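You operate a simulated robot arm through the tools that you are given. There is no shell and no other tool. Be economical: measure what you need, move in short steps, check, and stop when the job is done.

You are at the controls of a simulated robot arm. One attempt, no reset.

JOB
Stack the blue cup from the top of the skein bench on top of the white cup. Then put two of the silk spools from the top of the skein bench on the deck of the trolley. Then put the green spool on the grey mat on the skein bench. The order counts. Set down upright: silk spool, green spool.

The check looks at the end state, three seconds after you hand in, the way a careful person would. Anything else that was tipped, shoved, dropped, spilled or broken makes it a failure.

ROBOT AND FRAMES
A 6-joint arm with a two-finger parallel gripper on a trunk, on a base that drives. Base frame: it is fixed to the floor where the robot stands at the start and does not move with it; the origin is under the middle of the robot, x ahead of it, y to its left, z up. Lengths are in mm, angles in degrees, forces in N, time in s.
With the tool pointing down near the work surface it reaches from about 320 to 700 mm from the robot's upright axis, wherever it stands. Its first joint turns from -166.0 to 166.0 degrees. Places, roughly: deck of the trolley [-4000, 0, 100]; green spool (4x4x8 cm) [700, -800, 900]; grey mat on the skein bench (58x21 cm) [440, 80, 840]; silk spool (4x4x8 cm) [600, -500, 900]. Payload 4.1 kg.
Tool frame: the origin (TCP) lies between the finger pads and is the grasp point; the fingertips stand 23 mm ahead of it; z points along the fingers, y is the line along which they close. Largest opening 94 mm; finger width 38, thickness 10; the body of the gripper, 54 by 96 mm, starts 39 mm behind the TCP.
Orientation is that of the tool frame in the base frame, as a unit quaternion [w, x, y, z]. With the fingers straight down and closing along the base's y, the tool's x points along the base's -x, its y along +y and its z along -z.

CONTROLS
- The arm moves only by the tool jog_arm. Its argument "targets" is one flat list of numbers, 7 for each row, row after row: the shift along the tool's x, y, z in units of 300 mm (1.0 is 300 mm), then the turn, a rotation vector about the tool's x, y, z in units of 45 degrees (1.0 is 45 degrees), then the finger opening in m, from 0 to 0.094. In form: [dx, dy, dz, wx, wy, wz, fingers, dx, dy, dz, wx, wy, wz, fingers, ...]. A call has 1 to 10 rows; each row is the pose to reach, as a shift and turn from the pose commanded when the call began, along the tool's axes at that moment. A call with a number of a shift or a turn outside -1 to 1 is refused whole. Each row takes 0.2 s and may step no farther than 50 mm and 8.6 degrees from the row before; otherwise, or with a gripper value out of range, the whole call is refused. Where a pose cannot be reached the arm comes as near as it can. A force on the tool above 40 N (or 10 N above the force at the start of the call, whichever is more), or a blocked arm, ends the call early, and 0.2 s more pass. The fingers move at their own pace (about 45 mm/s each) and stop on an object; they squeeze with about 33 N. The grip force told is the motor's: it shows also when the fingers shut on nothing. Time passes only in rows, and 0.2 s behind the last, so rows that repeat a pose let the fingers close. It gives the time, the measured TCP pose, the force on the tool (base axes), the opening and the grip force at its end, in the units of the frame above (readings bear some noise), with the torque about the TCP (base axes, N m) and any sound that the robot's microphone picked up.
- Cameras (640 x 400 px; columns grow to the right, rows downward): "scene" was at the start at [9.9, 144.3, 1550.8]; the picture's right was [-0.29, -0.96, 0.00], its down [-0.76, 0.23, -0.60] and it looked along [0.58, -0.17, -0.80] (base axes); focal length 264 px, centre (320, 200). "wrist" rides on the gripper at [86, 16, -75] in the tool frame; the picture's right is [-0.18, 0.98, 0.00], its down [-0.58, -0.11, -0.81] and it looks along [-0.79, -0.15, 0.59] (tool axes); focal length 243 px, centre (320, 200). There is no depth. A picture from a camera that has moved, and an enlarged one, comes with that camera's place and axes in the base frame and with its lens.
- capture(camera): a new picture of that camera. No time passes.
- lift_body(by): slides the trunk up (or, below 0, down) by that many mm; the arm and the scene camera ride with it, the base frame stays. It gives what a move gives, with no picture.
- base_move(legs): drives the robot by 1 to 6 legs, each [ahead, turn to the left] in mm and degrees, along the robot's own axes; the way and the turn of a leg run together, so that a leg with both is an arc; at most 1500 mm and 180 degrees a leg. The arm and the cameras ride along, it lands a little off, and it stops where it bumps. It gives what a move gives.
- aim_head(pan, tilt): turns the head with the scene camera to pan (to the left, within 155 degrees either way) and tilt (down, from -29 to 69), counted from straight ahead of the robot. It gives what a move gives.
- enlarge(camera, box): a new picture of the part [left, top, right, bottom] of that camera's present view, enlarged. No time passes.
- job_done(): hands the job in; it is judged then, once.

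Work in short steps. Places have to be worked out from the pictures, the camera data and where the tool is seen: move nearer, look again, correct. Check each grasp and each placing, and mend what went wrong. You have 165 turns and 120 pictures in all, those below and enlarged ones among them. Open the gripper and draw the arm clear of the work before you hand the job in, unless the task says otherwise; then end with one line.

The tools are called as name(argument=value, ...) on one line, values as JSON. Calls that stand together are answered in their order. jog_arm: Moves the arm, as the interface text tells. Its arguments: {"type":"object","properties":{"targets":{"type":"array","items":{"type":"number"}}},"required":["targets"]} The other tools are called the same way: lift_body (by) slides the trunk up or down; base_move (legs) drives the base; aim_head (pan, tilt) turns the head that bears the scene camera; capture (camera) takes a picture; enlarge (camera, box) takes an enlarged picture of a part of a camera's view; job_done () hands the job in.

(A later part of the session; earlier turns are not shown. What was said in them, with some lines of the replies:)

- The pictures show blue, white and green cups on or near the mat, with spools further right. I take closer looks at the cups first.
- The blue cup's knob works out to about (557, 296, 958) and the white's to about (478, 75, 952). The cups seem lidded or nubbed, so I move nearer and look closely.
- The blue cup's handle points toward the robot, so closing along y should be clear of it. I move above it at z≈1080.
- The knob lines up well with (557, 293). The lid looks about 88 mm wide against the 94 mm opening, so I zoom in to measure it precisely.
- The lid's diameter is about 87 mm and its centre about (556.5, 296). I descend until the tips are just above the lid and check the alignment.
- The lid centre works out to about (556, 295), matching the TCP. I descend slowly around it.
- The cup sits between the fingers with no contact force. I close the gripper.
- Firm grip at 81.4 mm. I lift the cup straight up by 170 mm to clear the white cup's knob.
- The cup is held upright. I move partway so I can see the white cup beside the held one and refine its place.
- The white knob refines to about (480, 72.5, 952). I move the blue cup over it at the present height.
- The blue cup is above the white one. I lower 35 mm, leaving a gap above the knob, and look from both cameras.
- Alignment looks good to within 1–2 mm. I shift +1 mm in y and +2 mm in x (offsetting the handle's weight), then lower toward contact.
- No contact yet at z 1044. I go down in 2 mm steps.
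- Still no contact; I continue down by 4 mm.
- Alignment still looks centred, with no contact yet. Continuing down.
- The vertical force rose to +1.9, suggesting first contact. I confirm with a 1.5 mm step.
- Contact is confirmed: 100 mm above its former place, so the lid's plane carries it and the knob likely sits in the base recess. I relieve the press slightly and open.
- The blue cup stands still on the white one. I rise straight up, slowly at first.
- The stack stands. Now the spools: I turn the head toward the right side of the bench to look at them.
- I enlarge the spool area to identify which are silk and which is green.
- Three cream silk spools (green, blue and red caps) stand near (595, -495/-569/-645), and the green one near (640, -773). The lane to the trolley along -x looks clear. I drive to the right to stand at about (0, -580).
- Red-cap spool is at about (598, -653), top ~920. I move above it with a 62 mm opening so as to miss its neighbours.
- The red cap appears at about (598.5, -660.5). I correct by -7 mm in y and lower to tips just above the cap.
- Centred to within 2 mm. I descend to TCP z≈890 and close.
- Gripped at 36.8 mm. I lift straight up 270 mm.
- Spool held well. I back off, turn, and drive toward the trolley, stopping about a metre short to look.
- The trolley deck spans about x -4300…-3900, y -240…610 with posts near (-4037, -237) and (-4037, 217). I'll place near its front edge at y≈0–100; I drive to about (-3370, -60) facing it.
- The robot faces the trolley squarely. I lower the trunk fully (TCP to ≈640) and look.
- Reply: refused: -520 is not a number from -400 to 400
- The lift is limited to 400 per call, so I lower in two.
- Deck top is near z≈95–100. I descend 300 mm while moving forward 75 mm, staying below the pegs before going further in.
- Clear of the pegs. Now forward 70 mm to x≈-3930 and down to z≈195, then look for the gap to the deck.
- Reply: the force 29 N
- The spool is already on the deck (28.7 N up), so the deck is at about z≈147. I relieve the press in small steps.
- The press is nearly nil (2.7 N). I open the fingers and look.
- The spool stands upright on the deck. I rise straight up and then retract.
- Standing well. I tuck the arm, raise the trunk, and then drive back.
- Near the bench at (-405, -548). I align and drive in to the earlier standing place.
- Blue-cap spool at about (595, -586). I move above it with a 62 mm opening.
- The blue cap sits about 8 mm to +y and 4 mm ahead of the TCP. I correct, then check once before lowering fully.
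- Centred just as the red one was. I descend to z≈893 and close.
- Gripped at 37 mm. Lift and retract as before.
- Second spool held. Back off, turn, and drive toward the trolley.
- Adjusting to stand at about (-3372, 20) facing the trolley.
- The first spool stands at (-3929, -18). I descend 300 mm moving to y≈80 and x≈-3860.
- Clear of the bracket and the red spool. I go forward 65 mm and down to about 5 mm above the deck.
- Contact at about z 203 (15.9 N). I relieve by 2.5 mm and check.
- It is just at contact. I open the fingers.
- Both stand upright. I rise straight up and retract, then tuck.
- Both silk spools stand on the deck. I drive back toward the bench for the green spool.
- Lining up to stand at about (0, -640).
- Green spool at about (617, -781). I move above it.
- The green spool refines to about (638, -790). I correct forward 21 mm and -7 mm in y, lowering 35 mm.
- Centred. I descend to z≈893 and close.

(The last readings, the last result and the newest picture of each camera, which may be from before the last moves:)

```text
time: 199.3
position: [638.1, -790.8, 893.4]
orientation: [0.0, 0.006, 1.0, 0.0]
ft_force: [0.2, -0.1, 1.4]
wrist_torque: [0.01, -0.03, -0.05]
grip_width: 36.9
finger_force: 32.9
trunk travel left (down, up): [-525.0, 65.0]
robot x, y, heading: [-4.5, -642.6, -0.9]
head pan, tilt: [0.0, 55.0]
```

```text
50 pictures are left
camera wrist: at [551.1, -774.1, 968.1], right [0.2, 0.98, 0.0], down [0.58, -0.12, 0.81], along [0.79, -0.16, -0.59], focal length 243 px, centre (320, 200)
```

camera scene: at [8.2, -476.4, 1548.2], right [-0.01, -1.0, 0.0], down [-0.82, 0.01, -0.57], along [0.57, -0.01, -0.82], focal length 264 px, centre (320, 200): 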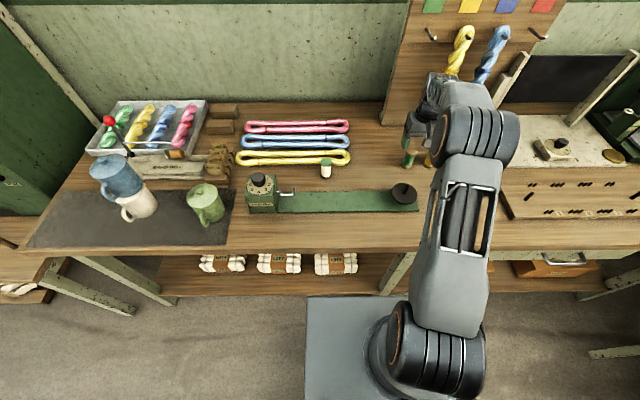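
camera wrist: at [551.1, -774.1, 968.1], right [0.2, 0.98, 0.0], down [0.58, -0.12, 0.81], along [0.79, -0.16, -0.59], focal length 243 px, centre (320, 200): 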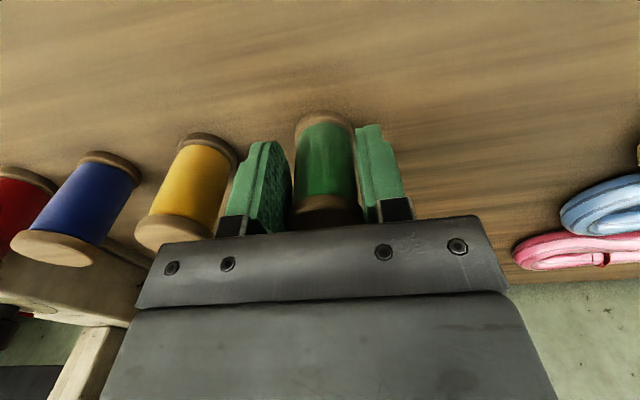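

Gripped at 36.9 mm. I lift straight up and retract.

jog_arm(targets=[0, 0, -0.1, 0, 0, 0, 0.03, 0, 0, -0.25, 0, 0, 0, 0.03, 0, 0, -0.41, 0, 0, 0, 0.03, 0.08, 0.04, -0.53, 0, 0, 0, 0.03, 0.18, 0.08, -0.64, 0, 0, 0, 0.03, 0.3, 0.13, -0.73, 0, 0, 0, 0.03, 0.43, 0.18, -0.8, 0, 0, 0, 0.03, 0.56, 0.23, -0.86, 0, 0, 0, 0.03, 0.69, 0.28, -0.9, 0, 0, 0, 0.03, 0.78, 0.33, -0.92, 0, 0, 0, 0.03])

capture(camera="scene")

capture(camera="wrist")

```text
time: 201.5
position: [407.0, -688.7, 1169.5]
orientation: [0.001, 0.007, 1.0, 0.0]
ft_force: [0.2, -0.3, -0.1]
wrist_torque: [0.03, 0.01, -0.01]
grip_width: 36.7
finger_force: 33.2
trunk travel left (down, up): [-525.0, 65.0]
robot x, y, heading: [-3.7, -643.8, -1.0]
head pan, tilt: [0.0, 55.0]
```

```text
49 pictures are left
camera scene: at [7.5, -476.1, 1548.1], right [-0.01, -1.0, 0.0], down [-0.82, 0.01, -0.57], along [0.57, -0.01, -0.82], focal length 264 px, centre (320, 200)
```

scene: 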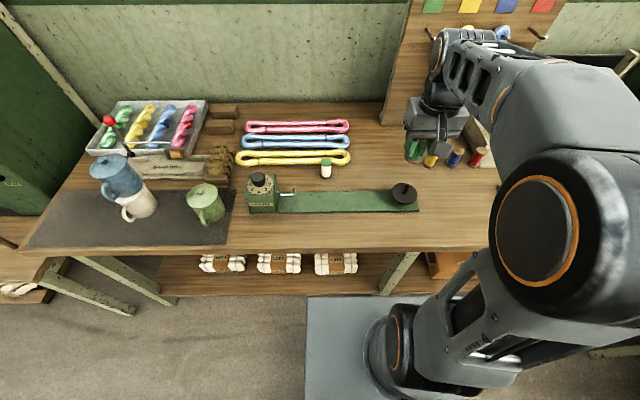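

```text
48 pictures are left
camera wrist: at [319.7, -672.1, 1244.6], right [0.2, 0.98, 0.0], down [0.58, -0.12, 0.81], along [0.79, -0.16, -0.59], focal length 243 px, centre (320, 200)
```

wrist: 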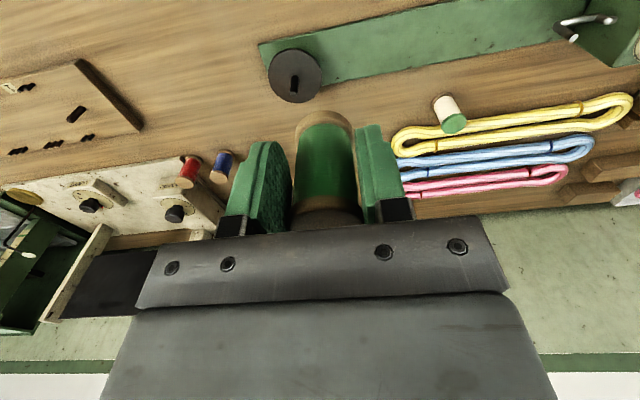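

The green spool is held. I'll set it on the mat's free left part at about (430, 225). I drive back sideways to y≈-100, keeping the arm clear of the left cabinet.

base_move(legs=[[-150, 0], [0, -89], [-545, 0], [0, 90], [150, 0]])

aim_head(pan=15, tilt=52)

capture(camera="scene")

capture(camera="wrist")

```text
time: 214.1
position: [398.6, -140.9, 1168.7]
orientation: [0.001, 0.002, 1.0, 0.001]
ft_force: [0.5, -0.2, -0.7]
wrist_torque: [-0.06, 0.01, -0.01]
grip_width: 36.8
finger_force: 32.7
trunk travel left (down, up): [-525.0, 65.0]
robot x, y, heading: [-16.6, -97.3, -0.4]
head pan, tilt: [0.0, 55.0]
```

```text
time: 214.9
position: [398.6, -141.8, 1169.6]
orientation: [0.0, 0.003, 1.0, 0.0]
ft_force: [0.2, 0.3, -1.2]
wrist_torque: [0.01, 0.03, 0.01]
grip_width: 37.0
finger_force: 32.7
trunk travel left (down, up): [-525.0, 65.0]
robot x, y, heading: [-15.7, -97.1, -0.3]
head pan, tilt: [15.0, 52.0]
```

```text
47 pictures are left
camera scene: at [-2.2, 87.8, 1552.0], right [0.25, -0.97, 0.0], down [-0.76, -0.2, -0.62], along [0.6, 0.15, -0.79], focal length 264 px, centre (320, 200)
```

scene: 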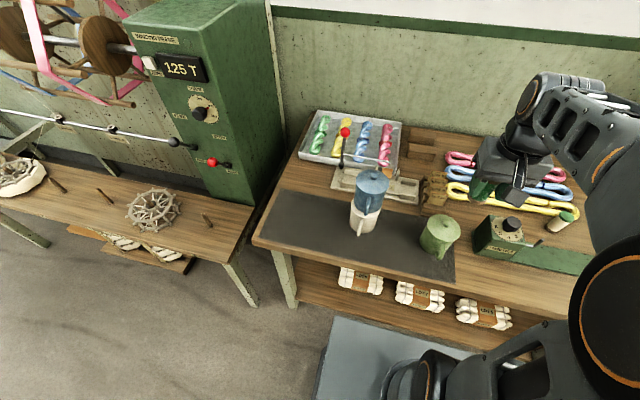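

```text
46 pictures are left
camera wrist: at [311.2, -125.7, 1244.4], right [0.19, 0.98, 0.0], down [0.58, -0.11, 0.81], along [0.79, -0.15, -0.59], focal length 243 px, centre (320, 200)
```

wrist: 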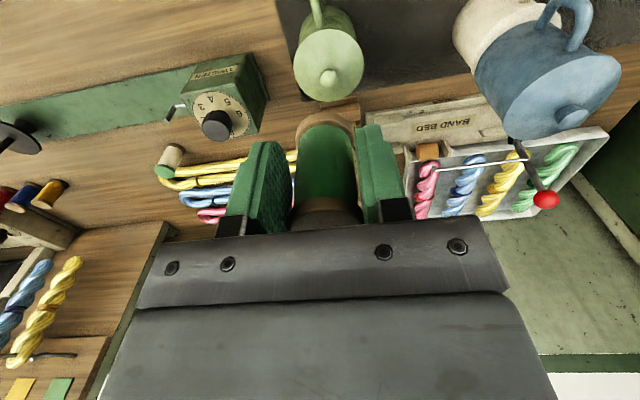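

The mat's free left part (y 130…360) is empty. I swing the spool over there at the present height, above the stack's top.

jog_arm(targets=[-0.01, 0.14, 0, 0, 0, 0, 0.03, -0.02, 0.28, 0, 0, 0, 0, 0.03, -0.02, 0.42, 0, 0, 0, 0, 0.03, -0.02, 0.57, 0, 0, 0, 0, 0.03, -0.02, 0.72, 0, 0, 0, 0, 0.03, -0.03, 0.86, 0, 0, 0, 0, 0.03, -0.04, 1.0, 0, 0, 0, 0, 0.03])

jog_arm(targets=[-0.02, 0.07, 0, 0, 0, 0, 0.03, -0.04, 0.14, 0, 0, 0, 0, 0.03, -0.06, 0.22, 0, 0, 0, 0, 0.03, -0.06, 0.22, 0.12, 0, 0, 0, 0.03, -0.06, 0.22, 0.12, 0, 0, 0, 0.03])

capture(camera="scene")

capture(camera="wrist")

```text
time: 216.5
position: [413.1, 158.1, 1171.7]
orientation: [-0.001, 0.003, 1.0, -0.001]
ft_force: [-0.7, -0.7, -1.1]
wrist_torque: [-0.02, 0.0, 0.0]
grip_width: 36.5
finger_force: 32.6
trunk travel left (down, up): [-525.0, 65.0]
robot x, y, heading: [-18.5, -94.6, -0.5]
head pan, tilt: [15.0, 52.0]
```

```text
time: 217.7
position: [430.2, 222.2, 1134.0]
orientation: [0.0, 0.004, 1.0, -0.001]
ft_force: [0.1, 0.4, -0.3]
wrist_torque: [0.02, -0.01, 0.0]
grip_width: 36.7
finger_force: 33.1
trunk travel left (down, up): [-525.0, 65.0]
robot x, y, heading: [-12.7, -99.6, -0.5]
head pan, tilt: [15.0, 52.0]
```

```text
45 pictures are left
camera scene: at [-2.1, 87.9, 1552.0], right [0.25, -0.97, 0.0], down [-0.76, -0.2, -0.62], along [0.6, 0.16, -0.79], focal length 264 px, centre (320, 200)
```

scene: 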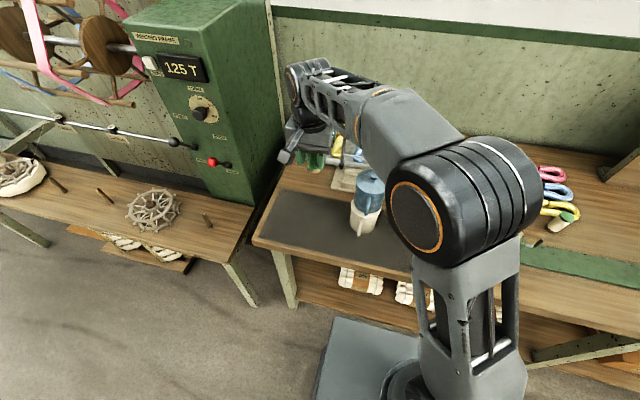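

```text
44 pictures are left
camera wrist: at [343.5, 237.5, 1208.2], right [0.19, 0.98, 0.0], down [0.58, -0.11, 0.81], along [0.79, -0.15, -0.59], focal length 243 px, centre (320, 200)
```

wrist: 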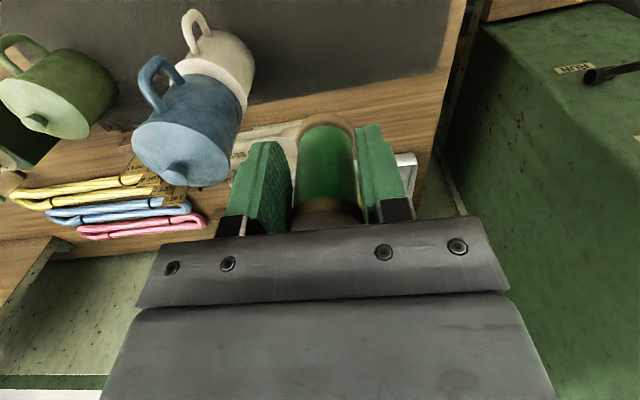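

Stack is intact and clear. I move 27 mm further left for clearance, then descend to about 10 mm above the mat.

jog_arm(targets=[0, 0.09, 0.05, 0, 0, 0, 0.03, 0, 0.09, 0.2, 0, 0, 0, 0.03, 0, 0.09, 0.35, 0, 0, 0, 0.03, 0, 0.09, 0.5, 0, 0, 0, 0.03, 0, 0.09, 0.6, 0, 0, 0, 0.03, 0, 0.09, 0.6, 0, 0, 0, 0.03])

capture(camera="scene")

capture(camera="wrist")

```text
time: 219.1
position: [430.8, 251.1, 953.0]
orientation: [0.0, 0.002, 1.0, -0.001]
ft_force: [0.4, 0.2, -0.5]
wrist_torque: [0.01, 0.06, 0.01]
grip_width: 36.6
finger_force: 33.3
trunk travel left (down, up): [-525.0, 65.0]
robot x, y, heading: [-12.8, -94.4, -0.4]
head pan, tilt: [15.0, 52.0]
```

```text
43 pictures are left
camera scene: at [-2.1, 88.1, 1552.0], right [0.25, -0.97, 0.0], down [-0.76, -0.2, -0.62], along [0.6, 0.16, -0.79], focal length 264 px, centre (320, 200)
```

scene: 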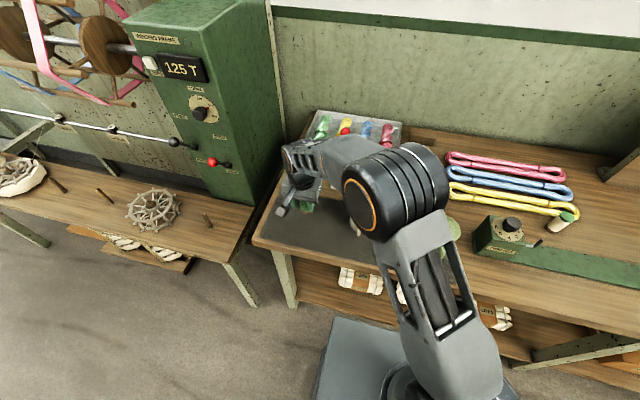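

```text
42 pictures are left
camera wrist: at [343.9, 266.6, 1027.4], right [0.19, 0.98, 0.0], down [0.58, -0.11, 0.81], along [0.79, -0.15, -0.59], focal length 243 px, centre (320, 200)
```

wrist: 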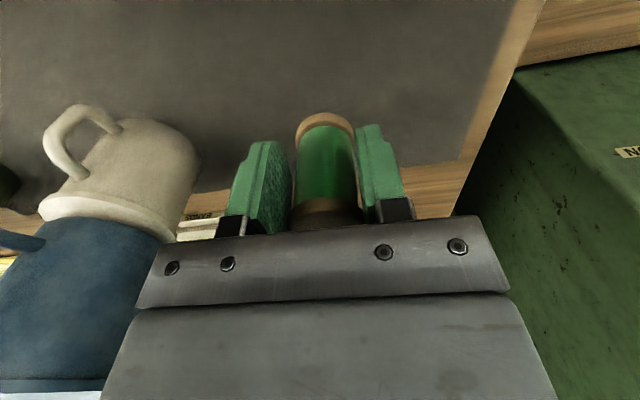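

Clear of the stack. I descend to z≈903.

jog_arm(targets=[0, 0, 0.08, 0, 0, 0, 0.03, 0, 0, 0.165, 0, 0, 0, 0.03, 0, 0, 0.165, 0, 0, 0, 0.03])

jog_arm(targets=[0, 0, 0.007, 0, 0, 0, 0.03, 0, 0, 0.015, 0, 0, 0, 0.03, 0, 0, 0.015, 0, 0, 0, 0.03])

```text
time: 219.9
position: [431.2, 251.2, 903.5]
orientation: [-0.001, 0.003, 1.0, 0.0]
ft_force: [-0.6, -0.8, -0.6]
wrist_torque: [0.02, 0.05, -0.02]
grip_width: 36.5
finger_force: 33.2
trunk travel left (down, up): [-525.0, 65.0]
robot x, y, heading: [-13.0, -101.4, -0.2]
head pan, tilt: [15.0, 52.0]
```

```text
time: 220.7
position: [432.4, 251.8, 899.1]
orientation: [0.0, 0.003, 1.0, -0.001]
ft_force: [0.4, 0.2, -0.6]
wrist_torque: [-0.03, 0.0, -0.02]
grip_width: 36.6
finger_force: 32.6
trunk travel left (down, up): [-525.0, 65.0]
robot x, y, heading: [-15.2, -97.9, -0.3]
head pan, tilt: [15.0, 52.0]
```

No contact yet; a further 3 mm.

jog_arm(targets=[0, 0, 0.005, 0, 0, 0, 0.03, 0, 0, 0.01, 0, 0, 0, 0.03, 0, 0, 0.01, 0, 0, 0, 0.03])

```text
time: 221.5
position: [430.9, 250.5, 896.4]
orientation: [0.0, 0.003, 1.0, 0.0]
ft_force: [0.1, 0.6, -0.8]
wrist_torque: [-0.02, 0.02, 0.01]
grip_width: 36.9
finger_force: 33.3
trunk travel left (down, up): [-525.0, 65.0]
robot x, y, heading: [-12.1, -97.7, -0.2]
head pan, tilt: [15.0, 52.0]
```

jog_arm(targets=[0, 0, 0.005, 0, 0, 0, 0.03, 0, 0, 0.008, 0, 0, 0, 0.03, 0, 0, 0.008, 0, 0, 0, 0.03])

```text
time: 222.3
position: [431.8, 252.0, 895.2]
orientation: [0.0, 0.003, 1.0, 0.0]
ft_force: [-0.7, 0.0, -0.3]
wrist_torque: [0.02, -0.02, 0.0]
grip_width: 37.0
finger_force: 32.5
trunk travel left (down, up): [-525.0, 65.0]
robot x, y, heading: [-13.5, -99.0, -0.0]
head pan, tilt: [15.0, 52.0]
```

Still free at z 895; another 2 mm.

jog_arm(targets=[0, 0, 0.004, 0, 0, 0, 0.03, 0, 0, 0.007, 0, 0, 0, 0.03, 0, 0, 0.007, 0, 0, 0, 0.03])

```text
time: 223.1
position: [430.4, 251.6, 892.8]
orientation: [0.001, 0.002, 1.0, 0.0]
ft_force: [-0.5, 1.3, 9.8]
wrist_torque: [0.02, -0.13, 0.0]
grip_width: 36.8
finger_force: 33.1
trunk travel left (down, up): [-525.0, 65.0]
robot x, y, heading: [-15.5, -99.0, -0.2]
head pan, tilt: [15.0, 52.0]
```

Contact on the mat (9.8 N). I relieve 1.2 mm and open the fingers.

jog_arm(targets=[0, 0, -0.004, 0, 0, 0, 0.03, 0, 0, -0.004, 0, 0, 0, 0.042, 0, 0, -0.004, 0, 0, 0, 0.055, 0, 0, -0.004, 0, 0, 0, 0.066, 0, 0, -0.004, 0, 0, 0, 0.066])

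capture(camera="wrist")

```text
time: 224.3
position: [431.4, 251.0, 892.1]
orientation: [0.0, 0.003, 1.0, -0.001]
ft_force: [0.2, -0.6, 0.1]
wrist_torque: [0.01, -0.01, 0.0]
grip_width: 66.1
finger_force: 0.2
trunk travel left (down, up): [-525.0, 65.0]
robot x, y, heading: [-14.0, -96.8, -0.3]
head pan, tilt: [15.0, 52.0]
```

```text
41 pictures are left
camera wrist: at [343.4, 266.7, 967.4], right [0.19, 0.98, 0.0], down [0.58, -0.11, 0.81], along [0.79, -0.15, -0.59], focal length 243 px, centre (320, 200)
```

wrist: 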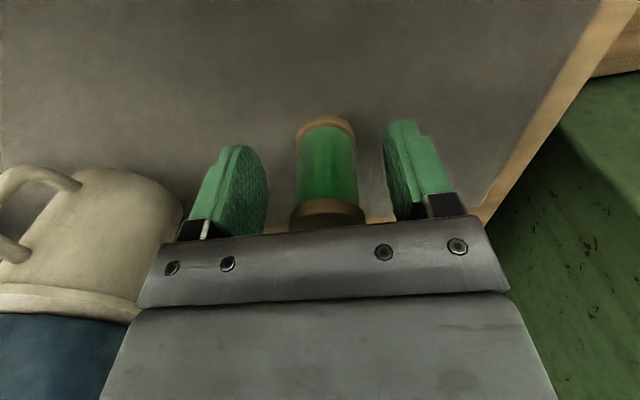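

The green spool stands upright on the mat. I rise straight up and retract clear.

jog_arm(targets=[0, 0, -0.1, 0, 0, 0, 0.066, 0, 0, -0.25, 0, 0, 0, 0.066, 0, 0, -0.4, 0, 0, 0, 0.066, 0, 0, -0.55, 0, 0, 0, 0.066, 0, 0, -0.7, 0, 0, 0, 0.066, 0, 0, -0.85, 0, 0, 0, 0.066, 0, 0, -0.95, 0, 0, 0, 0.066])

base_move(legs=[[-350, 0]])

aim_head(pan=5, tilt=40)

capture(camera="scene")

capture(camera="wrist")

```text
time: 225.9
position: [429.7, 251.0, 1179.9]
orientation: [0.0, 0.002, 1.0, 0.0]
ft_force: [-0.6, -0.7, -0.4]
wrist_torque: [-0.01, 0.03, 0.02]
grip_width: 66.0
finger_force: 0.0
trunk travel left (down, up): [-525.0, 65.0]
robot x, y, heading: [-15.7, -94.9, -0.3]
head pan, tilt: [15.0, 52.0]
```

```text
time: 228.2
position: [78.5, 253.2, 1179.5]
orientation: [0.0, 0.003, 1.0, 0.0]
ft_force: [-0.2, 1.1, -0.4]
wrist_torque: [0.0, 0.0, -0.01]
grip_width: 66.0
finger_force: 0.1
trunk travel left (down, up): [-525.0, 65.0]
robot x, y, heading: [-365.1, -95.2, -0.4]
head pan, tilt: [15.0, 52.0]
```

```text
time: 228.9
position: [79.2, 252.9, 1179.1]
orientation: [-0.001, 0.005, 1.0, 0.0]
ft_force: [0.4, -0.7, 0.0]
wrist_torque: [0.01, 0.0, 0.04]
grip_width: 66.1
finger_force: 0.0
trunk travel left (down, up): [-525.0, 65.0]
robot x, y, heading: [-364.5, -95.5, -0.4]
head pan, tilt: [5.0, 40.0]
```

```text
40 pictures are left
camera scene: at [-341.0, 78.5, 1568.8], right [0.08, -1.0, 0.0], down [-0.64, -0.05, -0.77], along [0.76, 0.06, -0.64], focal length 264 px, centre (320, 200)
```

scene: 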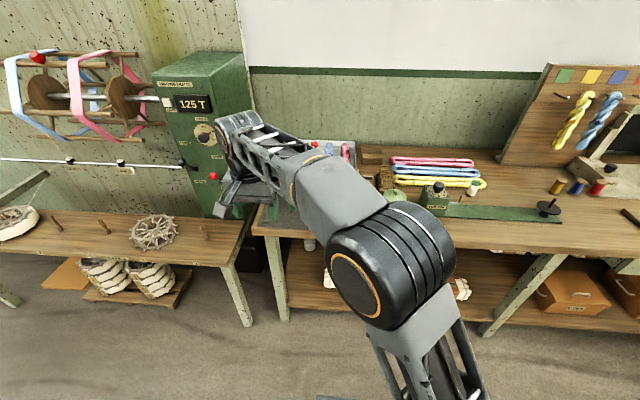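

```text
39 pictures are left
camera wrist: at [-8.5, 269.1, 1254.5], right [0.19, 0.98, 0.0], down [0.58, -0.11, 0.81], along [0.79, -0.16, -0.59], focal length 243 px, centre (320, 200)
```

wrist: 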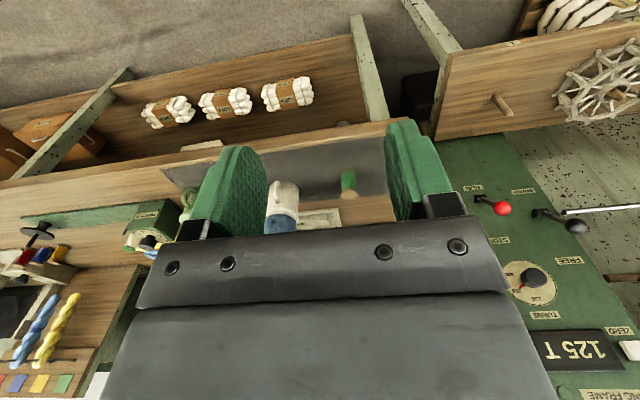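

I take one last close look at the stack and the green spool.

enlarge(camera="wrist", box=[240, 130, 400, 230])

```text
4.00 times, centred on (320, 180) of wrist
camera zoom: at [-8.5, 269.1, 1254.5], right [0.19, 0.98, 0.0], down [0.58, -0.11, 0.81], along [0.79, -0.16, -0.59], focal length 970 px, centre (320, 280)
```

zoom: 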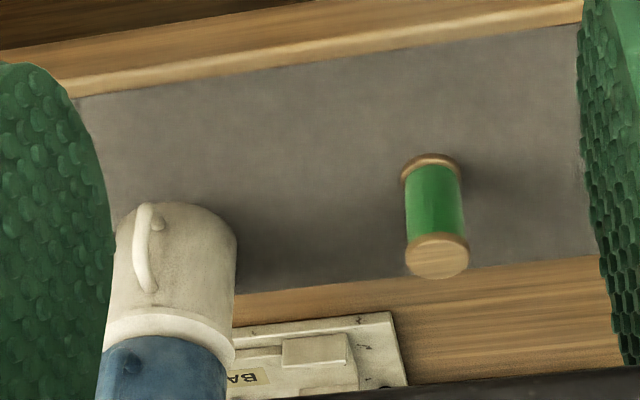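

Everything stands as asked and the arm is clear, so I hand in.

job_done()

```text
The job is handed in.
```

I did the three steps in order and handed the job in. The blue cup is stacked on the white cup. The red-capped and blue-capped silk spools are upright on the trolley deck, and the green spool is upright on the grey mat. The gripper is open and the arm is drawn clear.
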